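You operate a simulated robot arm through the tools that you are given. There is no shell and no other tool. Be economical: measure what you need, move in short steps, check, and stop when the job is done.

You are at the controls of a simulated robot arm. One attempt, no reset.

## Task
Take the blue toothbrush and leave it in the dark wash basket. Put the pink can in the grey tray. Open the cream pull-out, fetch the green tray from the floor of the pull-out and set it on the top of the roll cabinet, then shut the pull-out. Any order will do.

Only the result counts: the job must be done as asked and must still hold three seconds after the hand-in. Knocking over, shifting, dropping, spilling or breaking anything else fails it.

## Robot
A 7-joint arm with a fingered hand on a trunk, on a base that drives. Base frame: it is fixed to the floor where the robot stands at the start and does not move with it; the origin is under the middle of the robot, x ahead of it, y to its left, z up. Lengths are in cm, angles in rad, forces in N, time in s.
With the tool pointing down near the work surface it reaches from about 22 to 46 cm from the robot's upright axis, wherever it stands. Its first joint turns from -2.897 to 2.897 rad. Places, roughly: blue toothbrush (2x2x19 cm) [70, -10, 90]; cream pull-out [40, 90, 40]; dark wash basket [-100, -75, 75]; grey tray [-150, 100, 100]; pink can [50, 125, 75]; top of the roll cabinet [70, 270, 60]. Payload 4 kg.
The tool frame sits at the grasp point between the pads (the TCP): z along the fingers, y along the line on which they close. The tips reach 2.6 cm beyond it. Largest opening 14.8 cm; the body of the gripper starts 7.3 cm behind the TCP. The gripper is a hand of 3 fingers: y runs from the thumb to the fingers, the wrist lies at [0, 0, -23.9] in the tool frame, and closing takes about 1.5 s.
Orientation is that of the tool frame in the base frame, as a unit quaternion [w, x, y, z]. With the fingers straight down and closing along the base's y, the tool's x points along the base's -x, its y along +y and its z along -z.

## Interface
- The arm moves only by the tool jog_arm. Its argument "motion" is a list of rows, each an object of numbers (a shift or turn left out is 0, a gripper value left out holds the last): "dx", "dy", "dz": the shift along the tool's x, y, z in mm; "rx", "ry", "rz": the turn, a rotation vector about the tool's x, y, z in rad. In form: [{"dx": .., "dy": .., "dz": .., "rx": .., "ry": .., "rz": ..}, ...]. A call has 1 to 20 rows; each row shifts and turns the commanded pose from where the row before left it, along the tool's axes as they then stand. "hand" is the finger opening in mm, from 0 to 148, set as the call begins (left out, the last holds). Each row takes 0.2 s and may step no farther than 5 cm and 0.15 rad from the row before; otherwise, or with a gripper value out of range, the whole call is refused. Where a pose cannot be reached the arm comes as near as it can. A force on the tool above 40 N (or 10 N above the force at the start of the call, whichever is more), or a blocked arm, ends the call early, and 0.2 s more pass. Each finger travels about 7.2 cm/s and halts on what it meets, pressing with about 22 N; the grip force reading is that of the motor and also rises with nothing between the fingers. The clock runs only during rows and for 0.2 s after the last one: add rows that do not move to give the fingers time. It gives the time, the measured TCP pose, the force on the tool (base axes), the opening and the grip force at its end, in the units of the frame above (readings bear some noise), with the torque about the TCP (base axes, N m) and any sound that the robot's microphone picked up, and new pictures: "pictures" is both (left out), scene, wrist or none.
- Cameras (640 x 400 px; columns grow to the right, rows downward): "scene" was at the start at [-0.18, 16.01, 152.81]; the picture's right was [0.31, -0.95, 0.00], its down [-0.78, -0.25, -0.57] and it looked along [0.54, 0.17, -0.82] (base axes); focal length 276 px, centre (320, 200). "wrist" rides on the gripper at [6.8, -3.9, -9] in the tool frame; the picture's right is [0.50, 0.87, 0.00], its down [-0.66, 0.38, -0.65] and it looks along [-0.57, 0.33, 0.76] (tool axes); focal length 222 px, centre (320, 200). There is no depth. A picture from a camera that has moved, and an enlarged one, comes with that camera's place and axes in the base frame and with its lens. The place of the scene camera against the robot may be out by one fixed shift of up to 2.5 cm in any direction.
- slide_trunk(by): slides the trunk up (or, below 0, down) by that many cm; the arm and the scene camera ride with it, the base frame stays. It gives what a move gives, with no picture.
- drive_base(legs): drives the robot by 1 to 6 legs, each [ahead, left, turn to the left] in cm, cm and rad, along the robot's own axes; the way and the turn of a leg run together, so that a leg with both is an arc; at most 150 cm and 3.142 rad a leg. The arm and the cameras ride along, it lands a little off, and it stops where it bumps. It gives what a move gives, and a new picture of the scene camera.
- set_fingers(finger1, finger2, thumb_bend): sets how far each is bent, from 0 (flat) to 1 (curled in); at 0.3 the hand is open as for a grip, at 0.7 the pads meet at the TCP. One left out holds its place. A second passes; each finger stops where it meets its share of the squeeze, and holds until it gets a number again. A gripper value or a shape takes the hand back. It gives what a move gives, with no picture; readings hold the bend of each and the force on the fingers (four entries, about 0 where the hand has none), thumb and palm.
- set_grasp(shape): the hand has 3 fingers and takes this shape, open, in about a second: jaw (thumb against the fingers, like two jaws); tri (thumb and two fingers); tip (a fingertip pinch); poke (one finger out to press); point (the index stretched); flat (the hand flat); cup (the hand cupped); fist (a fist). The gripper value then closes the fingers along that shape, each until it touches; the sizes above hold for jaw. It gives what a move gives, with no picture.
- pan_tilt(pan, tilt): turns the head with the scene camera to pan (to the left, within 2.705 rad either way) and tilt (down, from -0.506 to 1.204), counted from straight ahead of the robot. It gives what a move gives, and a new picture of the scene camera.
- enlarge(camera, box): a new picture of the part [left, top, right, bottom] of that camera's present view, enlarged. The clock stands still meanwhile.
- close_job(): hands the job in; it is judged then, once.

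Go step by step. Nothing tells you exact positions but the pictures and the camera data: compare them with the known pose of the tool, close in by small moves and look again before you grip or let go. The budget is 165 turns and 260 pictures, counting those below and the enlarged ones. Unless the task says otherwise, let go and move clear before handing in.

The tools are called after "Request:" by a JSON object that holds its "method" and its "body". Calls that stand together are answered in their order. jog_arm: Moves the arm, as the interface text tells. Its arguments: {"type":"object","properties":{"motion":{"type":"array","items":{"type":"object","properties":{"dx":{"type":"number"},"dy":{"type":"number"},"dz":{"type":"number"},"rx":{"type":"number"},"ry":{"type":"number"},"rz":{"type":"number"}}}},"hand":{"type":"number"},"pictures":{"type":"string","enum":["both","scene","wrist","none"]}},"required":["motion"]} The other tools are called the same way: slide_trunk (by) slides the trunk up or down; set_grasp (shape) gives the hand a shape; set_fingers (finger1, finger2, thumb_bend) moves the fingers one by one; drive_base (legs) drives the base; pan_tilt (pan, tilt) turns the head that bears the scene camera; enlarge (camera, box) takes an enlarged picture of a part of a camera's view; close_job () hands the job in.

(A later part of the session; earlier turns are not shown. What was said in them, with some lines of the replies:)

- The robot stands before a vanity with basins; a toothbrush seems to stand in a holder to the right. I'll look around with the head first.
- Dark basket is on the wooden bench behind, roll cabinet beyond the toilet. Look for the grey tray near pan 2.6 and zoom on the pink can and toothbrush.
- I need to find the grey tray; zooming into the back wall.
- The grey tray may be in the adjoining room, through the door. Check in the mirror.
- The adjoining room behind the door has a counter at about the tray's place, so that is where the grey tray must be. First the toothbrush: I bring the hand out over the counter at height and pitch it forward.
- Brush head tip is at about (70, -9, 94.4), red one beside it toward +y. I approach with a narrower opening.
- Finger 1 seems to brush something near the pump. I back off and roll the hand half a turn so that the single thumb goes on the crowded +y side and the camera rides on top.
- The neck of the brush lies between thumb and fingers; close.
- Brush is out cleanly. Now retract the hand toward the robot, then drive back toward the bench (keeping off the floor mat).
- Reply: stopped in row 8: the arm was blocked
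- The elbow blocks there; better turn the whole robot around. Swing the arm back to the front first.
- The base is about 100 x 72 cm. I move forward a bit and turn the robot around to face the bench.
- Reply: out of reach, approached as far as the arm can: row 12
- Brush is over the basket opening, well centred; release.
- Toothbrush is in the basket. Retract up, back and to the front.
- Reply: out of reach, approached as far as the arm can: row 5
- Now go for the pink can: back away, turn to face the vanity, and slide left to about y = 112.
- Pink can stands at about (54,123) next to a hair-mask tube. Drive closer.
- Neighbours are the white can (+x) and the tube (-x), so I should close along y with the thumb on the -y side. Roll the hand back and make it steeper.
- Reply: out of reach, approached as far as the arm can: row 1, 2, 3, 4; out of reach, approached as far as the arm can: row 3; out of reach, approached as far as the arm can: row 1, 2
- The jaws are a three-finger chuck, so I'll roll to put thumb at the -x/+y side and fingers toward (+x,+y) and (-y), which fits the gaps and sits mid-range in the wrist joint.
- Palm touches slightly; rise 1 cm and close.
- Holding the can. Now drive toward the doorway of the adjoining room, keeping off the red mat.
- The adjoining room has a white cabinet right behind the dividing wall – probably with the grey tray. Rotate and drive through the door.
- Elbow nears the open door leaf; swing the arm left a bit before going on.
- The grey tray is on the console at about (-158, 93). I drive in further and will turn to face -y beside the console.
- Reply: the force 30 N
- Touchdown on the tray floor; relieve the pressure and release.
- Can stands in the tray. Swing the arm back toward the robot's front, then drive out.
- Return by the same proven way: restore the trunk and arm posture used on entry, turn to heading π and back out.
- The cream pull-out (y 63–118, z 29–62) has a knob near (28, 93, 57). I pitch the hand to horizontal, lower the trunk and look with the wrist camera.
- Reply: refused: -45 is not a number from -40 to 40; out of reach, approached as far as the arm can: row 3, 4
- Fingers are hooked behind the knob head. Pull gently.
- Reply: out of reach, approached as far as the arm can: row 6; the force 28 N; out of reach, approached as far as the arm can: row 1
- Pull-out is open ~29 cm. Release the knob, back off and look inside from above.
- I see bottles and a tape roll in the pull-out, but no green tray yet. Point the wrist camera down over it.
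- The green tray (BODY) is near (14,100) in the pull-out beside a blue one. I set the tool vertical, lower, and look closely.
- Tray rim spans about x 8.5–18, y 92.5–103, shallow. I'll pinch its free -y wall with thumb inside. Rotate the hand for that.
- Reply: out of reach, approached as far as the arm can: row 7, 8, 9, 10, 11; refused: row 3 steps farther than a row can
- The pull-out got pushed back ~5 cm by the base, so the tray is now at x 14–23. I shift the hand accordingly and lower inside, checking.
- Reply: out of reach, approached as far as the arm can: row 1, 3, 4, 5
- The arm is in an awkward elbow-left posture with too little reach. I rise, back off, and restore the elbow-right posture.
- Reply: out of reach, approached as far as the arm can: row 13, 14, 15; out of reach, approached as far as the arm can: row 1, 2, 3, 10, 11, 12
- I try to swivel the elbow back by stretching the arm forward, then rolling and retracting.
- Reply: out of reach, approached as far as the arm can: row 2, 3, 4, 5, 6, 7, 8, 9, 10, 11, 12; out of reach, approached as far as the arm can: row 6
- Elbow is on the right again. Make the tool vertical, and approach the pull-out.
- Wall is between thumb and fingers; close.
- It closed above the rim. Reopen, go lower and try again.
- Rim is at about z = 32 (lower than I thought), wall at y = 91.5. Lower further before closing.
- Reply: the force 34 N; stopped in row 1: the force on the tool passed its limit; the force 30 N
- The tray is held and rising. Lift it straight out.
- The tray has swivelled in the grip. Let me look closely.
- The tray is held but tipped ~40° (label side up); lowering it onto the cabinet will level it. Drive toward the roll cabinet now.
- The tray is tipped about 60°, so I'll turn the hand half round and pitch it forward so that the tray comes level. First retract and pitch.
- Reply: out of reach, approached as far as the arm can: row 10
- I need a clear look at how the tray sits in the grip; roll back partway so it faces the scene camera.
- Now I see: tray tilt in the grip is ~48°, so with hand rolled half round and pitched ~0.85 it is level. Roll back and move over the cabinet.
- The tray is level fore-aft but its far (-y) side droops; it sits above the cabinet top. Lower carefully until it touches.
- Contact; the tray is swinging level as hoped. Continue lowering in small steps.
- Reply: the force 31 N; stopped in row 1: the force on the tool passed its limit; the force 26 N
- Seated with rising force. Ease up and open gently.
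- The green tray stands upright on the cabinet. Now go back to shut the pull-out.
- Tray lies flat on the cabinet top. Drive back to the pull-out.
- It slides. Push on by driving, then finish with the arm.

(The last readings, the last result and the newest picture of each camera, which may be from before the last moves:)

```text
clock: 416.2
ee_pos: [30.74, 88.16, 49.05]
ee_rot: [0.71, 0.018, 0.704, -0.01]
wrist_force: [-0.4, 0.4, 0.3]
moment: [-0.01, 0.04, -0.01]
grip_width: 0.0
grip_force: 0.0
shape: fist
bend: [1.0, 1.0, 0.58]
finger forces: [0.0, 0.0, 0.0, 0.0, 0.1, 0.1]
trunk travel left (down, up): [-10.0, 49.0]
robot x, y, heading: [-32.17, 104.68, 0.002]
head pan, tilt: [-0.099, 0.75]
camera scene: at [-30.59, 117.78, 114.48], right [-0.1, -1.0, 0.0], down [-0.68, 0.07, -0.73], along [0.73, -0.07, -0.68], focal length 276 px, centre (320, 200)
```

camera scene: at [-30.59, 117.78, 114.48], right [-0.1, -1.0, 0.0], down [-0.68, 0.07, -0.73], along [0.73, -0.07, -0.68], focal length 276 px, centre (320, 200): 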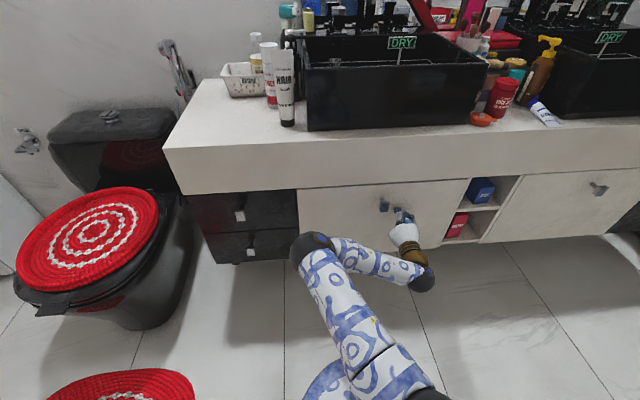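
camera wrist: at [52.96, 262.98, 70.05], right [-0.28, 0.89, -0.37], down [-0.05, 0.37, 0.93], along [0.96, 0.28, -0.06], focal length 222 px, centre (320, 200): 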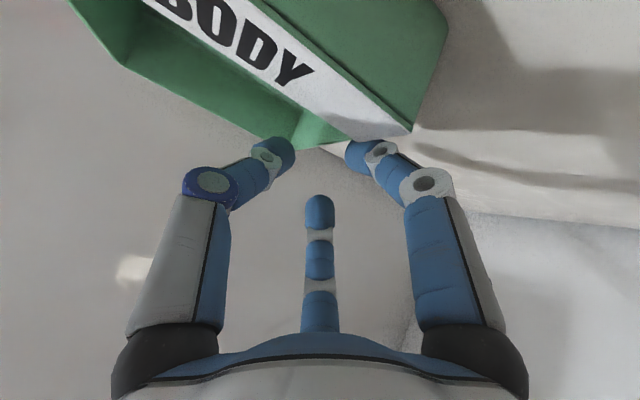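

Almost shut; push the last bit until it resists.

Request:
{"method": "jog_arm", "body": {"motion": [{"dz": 8}, {"dz": 8}, {"dz": 8}, {"dz": 8}], "pictures": "scene"}}

Request:
{"method": "enlarge", "body": {"camera": "scene", "box": [270, 160, 510, 280]}}

```text
clock: 417.1
ee_pos: [32.62, 87.44, 49.01]
ee_rot: [0.709, 0.024, 0.705, -0.016]
wrist_force: [-15.5, 0.7, 4.6]
moment: [0.03, -0.02, 0.0]
grip_width: 0.0
grip_force: 0.0
shape: fist
bend: [1.0, 1.0, 0.79]
finger forces: [0.1, 0.1, 0.0, 0.0, 15.2, 0.0]
trunk travel left (down, up): [-10.0, 49.0]
robot x, y, heading: [-32.16, 104.64, 0.004]
head pan, tilt: [-0.099, 0.75]
stopped in row 4: the force on the tool passed its limit (the readings are from after the stop); the commanded pose is now the measured one
camera scene: at [-30.76, 117.77, 114.49], right [-0.1, -0.99, 0.0], down [-0.68, 0.07, -0.73], along [0.73, -0.07, -0.68], focal length 276 px, centre (320, 200)
```

scene: 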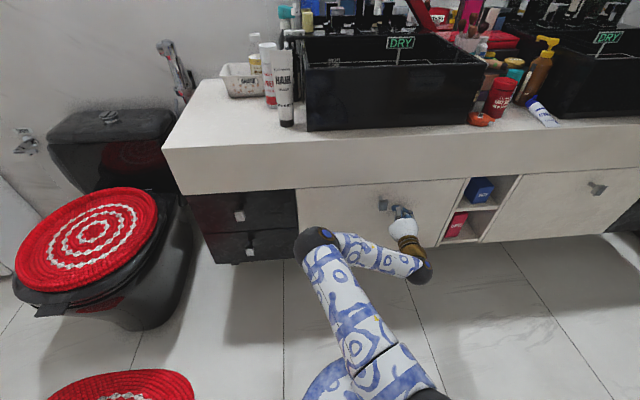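

```text
2.67 times, centred on (390, 220) of scene
camera zoom: at [-30.76, 117.77, 114.49], right [-0.1, -0.99, 0.0], down [-0.68, 0.07, -0.73], along [0.73, -0.07, -0.68], focal length 737 px, centre (133, 147)
```

zoom: 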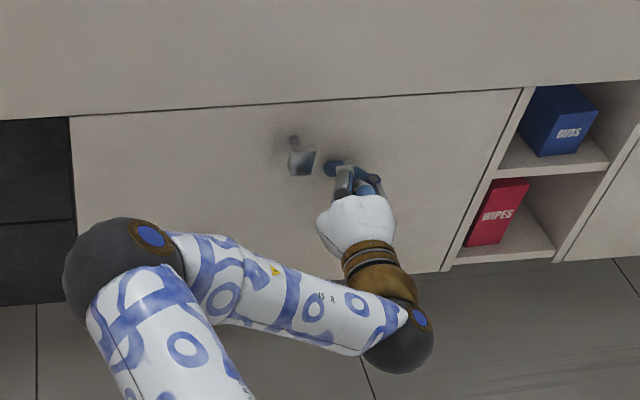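

The pull-out is flush and resisted. Retreat and verify.

Request:
{"method": "jog_arm", "body": {"motion": [{"dz": -30}, {"dz": -30}, {"dz": -30}], "pictures": "none"}}

Request:
{"method": "drive_base", "body": {"legs": [[-18, 0, 0]]}}

Request:
{"method": "enlarge", "body": {"camera": "scene", "box": [220, 120, 560, 300]}}

Request:
{"method": "pan_tilt", "body": {"pan": 0.9, "tilt": 0.5}}

Request:
{"method": "pan_tilt", "body": {"pan": -2.4, "tilt": 0.5}}

```text
clock: 417.9
ee_pos: [23.69, 87.99, 48.79]
ee_rot: [0.708, 0.024, 0.706, -0.016]
wrist_force: [0.1, -0.1, -0.1]
moment: [0.03, -0.02, 0.01]
grip_width: 0.02
grip_force: 0.1
shape: fist
bend: [1.0, 1.0, 0.58]
finger forces: [0.0, 0.0, 0.1, 0.0, 0.0, 0.0]
trunk travel left (down, up): [-10.0, 49.0]
robot x, y, heading: [-31.94, 104.65, -0.003]
head pan, tilt: [-0.099, 0.75]
```

```text
clock: 419.4
ee_pos: [5.24, 88.01, 48.75]
ee_rot: [0.708, 0.022, 0.706, -0.015]
wrist_force: [0.4, -0.5, 0.5]
moment: [-0.03, 0.03, -0.01]
grip_width: 0.0
grip_force: 0.1
shape: fist
bend: [1.0, 1.0, 0.58]
finger forces: [0.0, 0.0, 0.0, 0.0, 0.0, 0.1]
trunk travel left (down, up): [-10.0, 49.0]
robot x, y, heading: [-50.52, 104.81, -0.001]
head pan, tilt: [-0.099, 0.75]
camera scene: at [-49.12, 117.76, 114.48], right [-0.1, -1.0, 0.0], down [-0.68, 0.07, -0.73], along [0.73, -0.07, -0.68], focal length 276 px, centre (320, 200)
```

scene: 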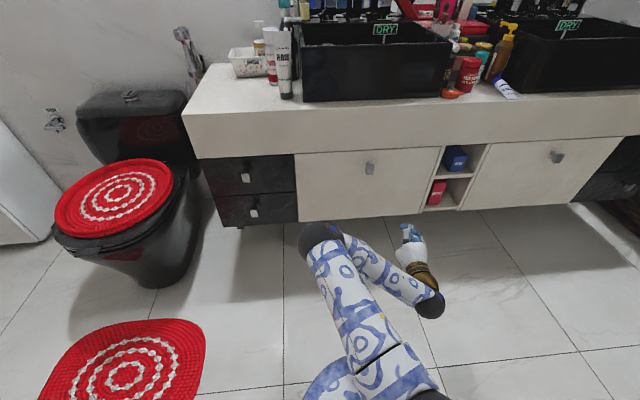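

```text
1.88 times, centred on (390, 210) of scene
camera zoom: at [-49.12, 117.76, 114.48], right [-0.1, -1.0, 0.0], down [-0.68, 0.07, -0.73], along [0.73, -0.07, -0.68], focal length 520 px, centre (188, 181)
```

zoom: 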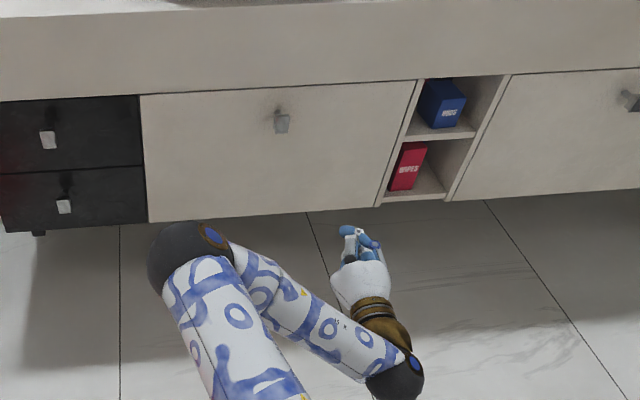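

```text
clock: 420.7
ee_pos: [5.17, 88.01, 48.88]
ee_rot: [0.708, 0.022, 0.706, -0.016]
wrist_force: [0.1, -0.4, 1.2]
moment: [-0.01, -0.04, 0.02]
grip_width: 0.0
grip_force: 0.0
shape: fist
bend: [1.0, 1.0, 0.58]
finger forces: [0.0, 0.0, 0.1, 0.0, 0.0, 0.0]
trunk travel left (down, up): [-10.0, 49.0]
robot x, y, heading: [-50.18, 105.13, 0.004]
head pan, tilt: [0.901, 0.499]
camera scene: at [-51.71, 125.7, 116.68], right [0.78, -0.62, 0.0], down [-0.3, -0.38, -0.88], along [0.55, 0.69, -0.48], focal length 276 px, centre (320, 200)
```

scene: 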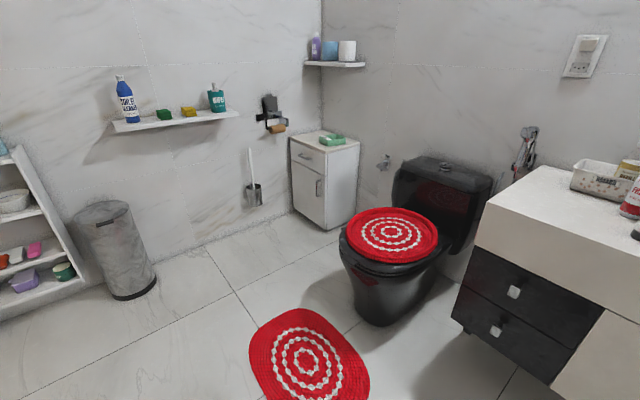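

```text
clock: 423.5
ee_pos: [5.21, 88.03, 48.79]
ee_rot: [0.708, 0.023, 0.706, -0.016]
wrist_force: [0.7, -0.4, 0.0]
moment: [-0.01, -0.03, -0.01]
grip_width: 0.0
grip_force: 0.0
shape: fist
bend: [1.0, 1.0, 0.58]
finger forces: [0.0, 0.0, 0.0, 0.0, 0.0, 0.1]
trunk travel left (down, up): [-10.0, 49.0]
robot x, y, heading: [-50.52, 104.44, -0.001]
head pan, tilt: [-2.4, 0.499]
camera scene: at [-64.07, 112.42, 116.68], right [-0.68, 0.74, 0.0], down [0.35, 0.32, -0.88], along [-0.65, -0.59, -0.48], focal length 276 px, centre (320, 200)
```

scene: 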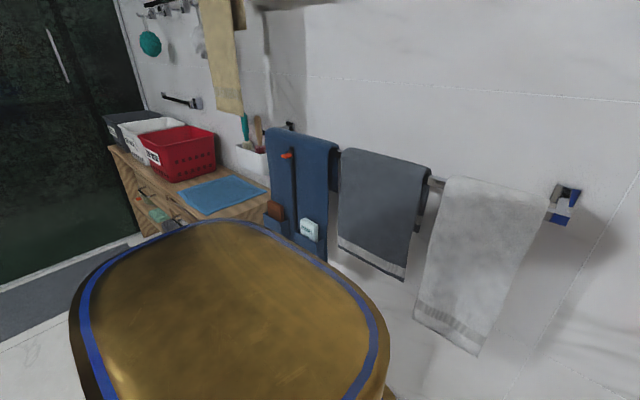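

Everything appears in place: the toothbrush in the dark basket, the can in the grey tray, the green tray on the cabinet, and the pull-out shut. Handing in.

Request:
{"method": "close_job", "body": {}}

```text
The job is handed in.
```

I handed the job in with all three parts done as far as the pictures show; no verdict came back.

- **Toothbrush:** it lies in the dark wash basket.
- **Pink can:** it stands upright in the grey tray, which was on the console in the adjoining room.
- **Green tray:** it lies flat on top of the roll cabinet, and the cream pull-out is shut flush.

Some things could still count against it:

- **Mats:** I drove over the doormat and part of the red bathroom mat; neither looked moved.
- **Pull-out:** the base bumped it back about 5 cm while I worked, with its contents inside. I pulled it out again before shutting it.
- **Pump:** a finger brushed lightly against the soap pump during my first try at the toothbrush, with no visible effect.
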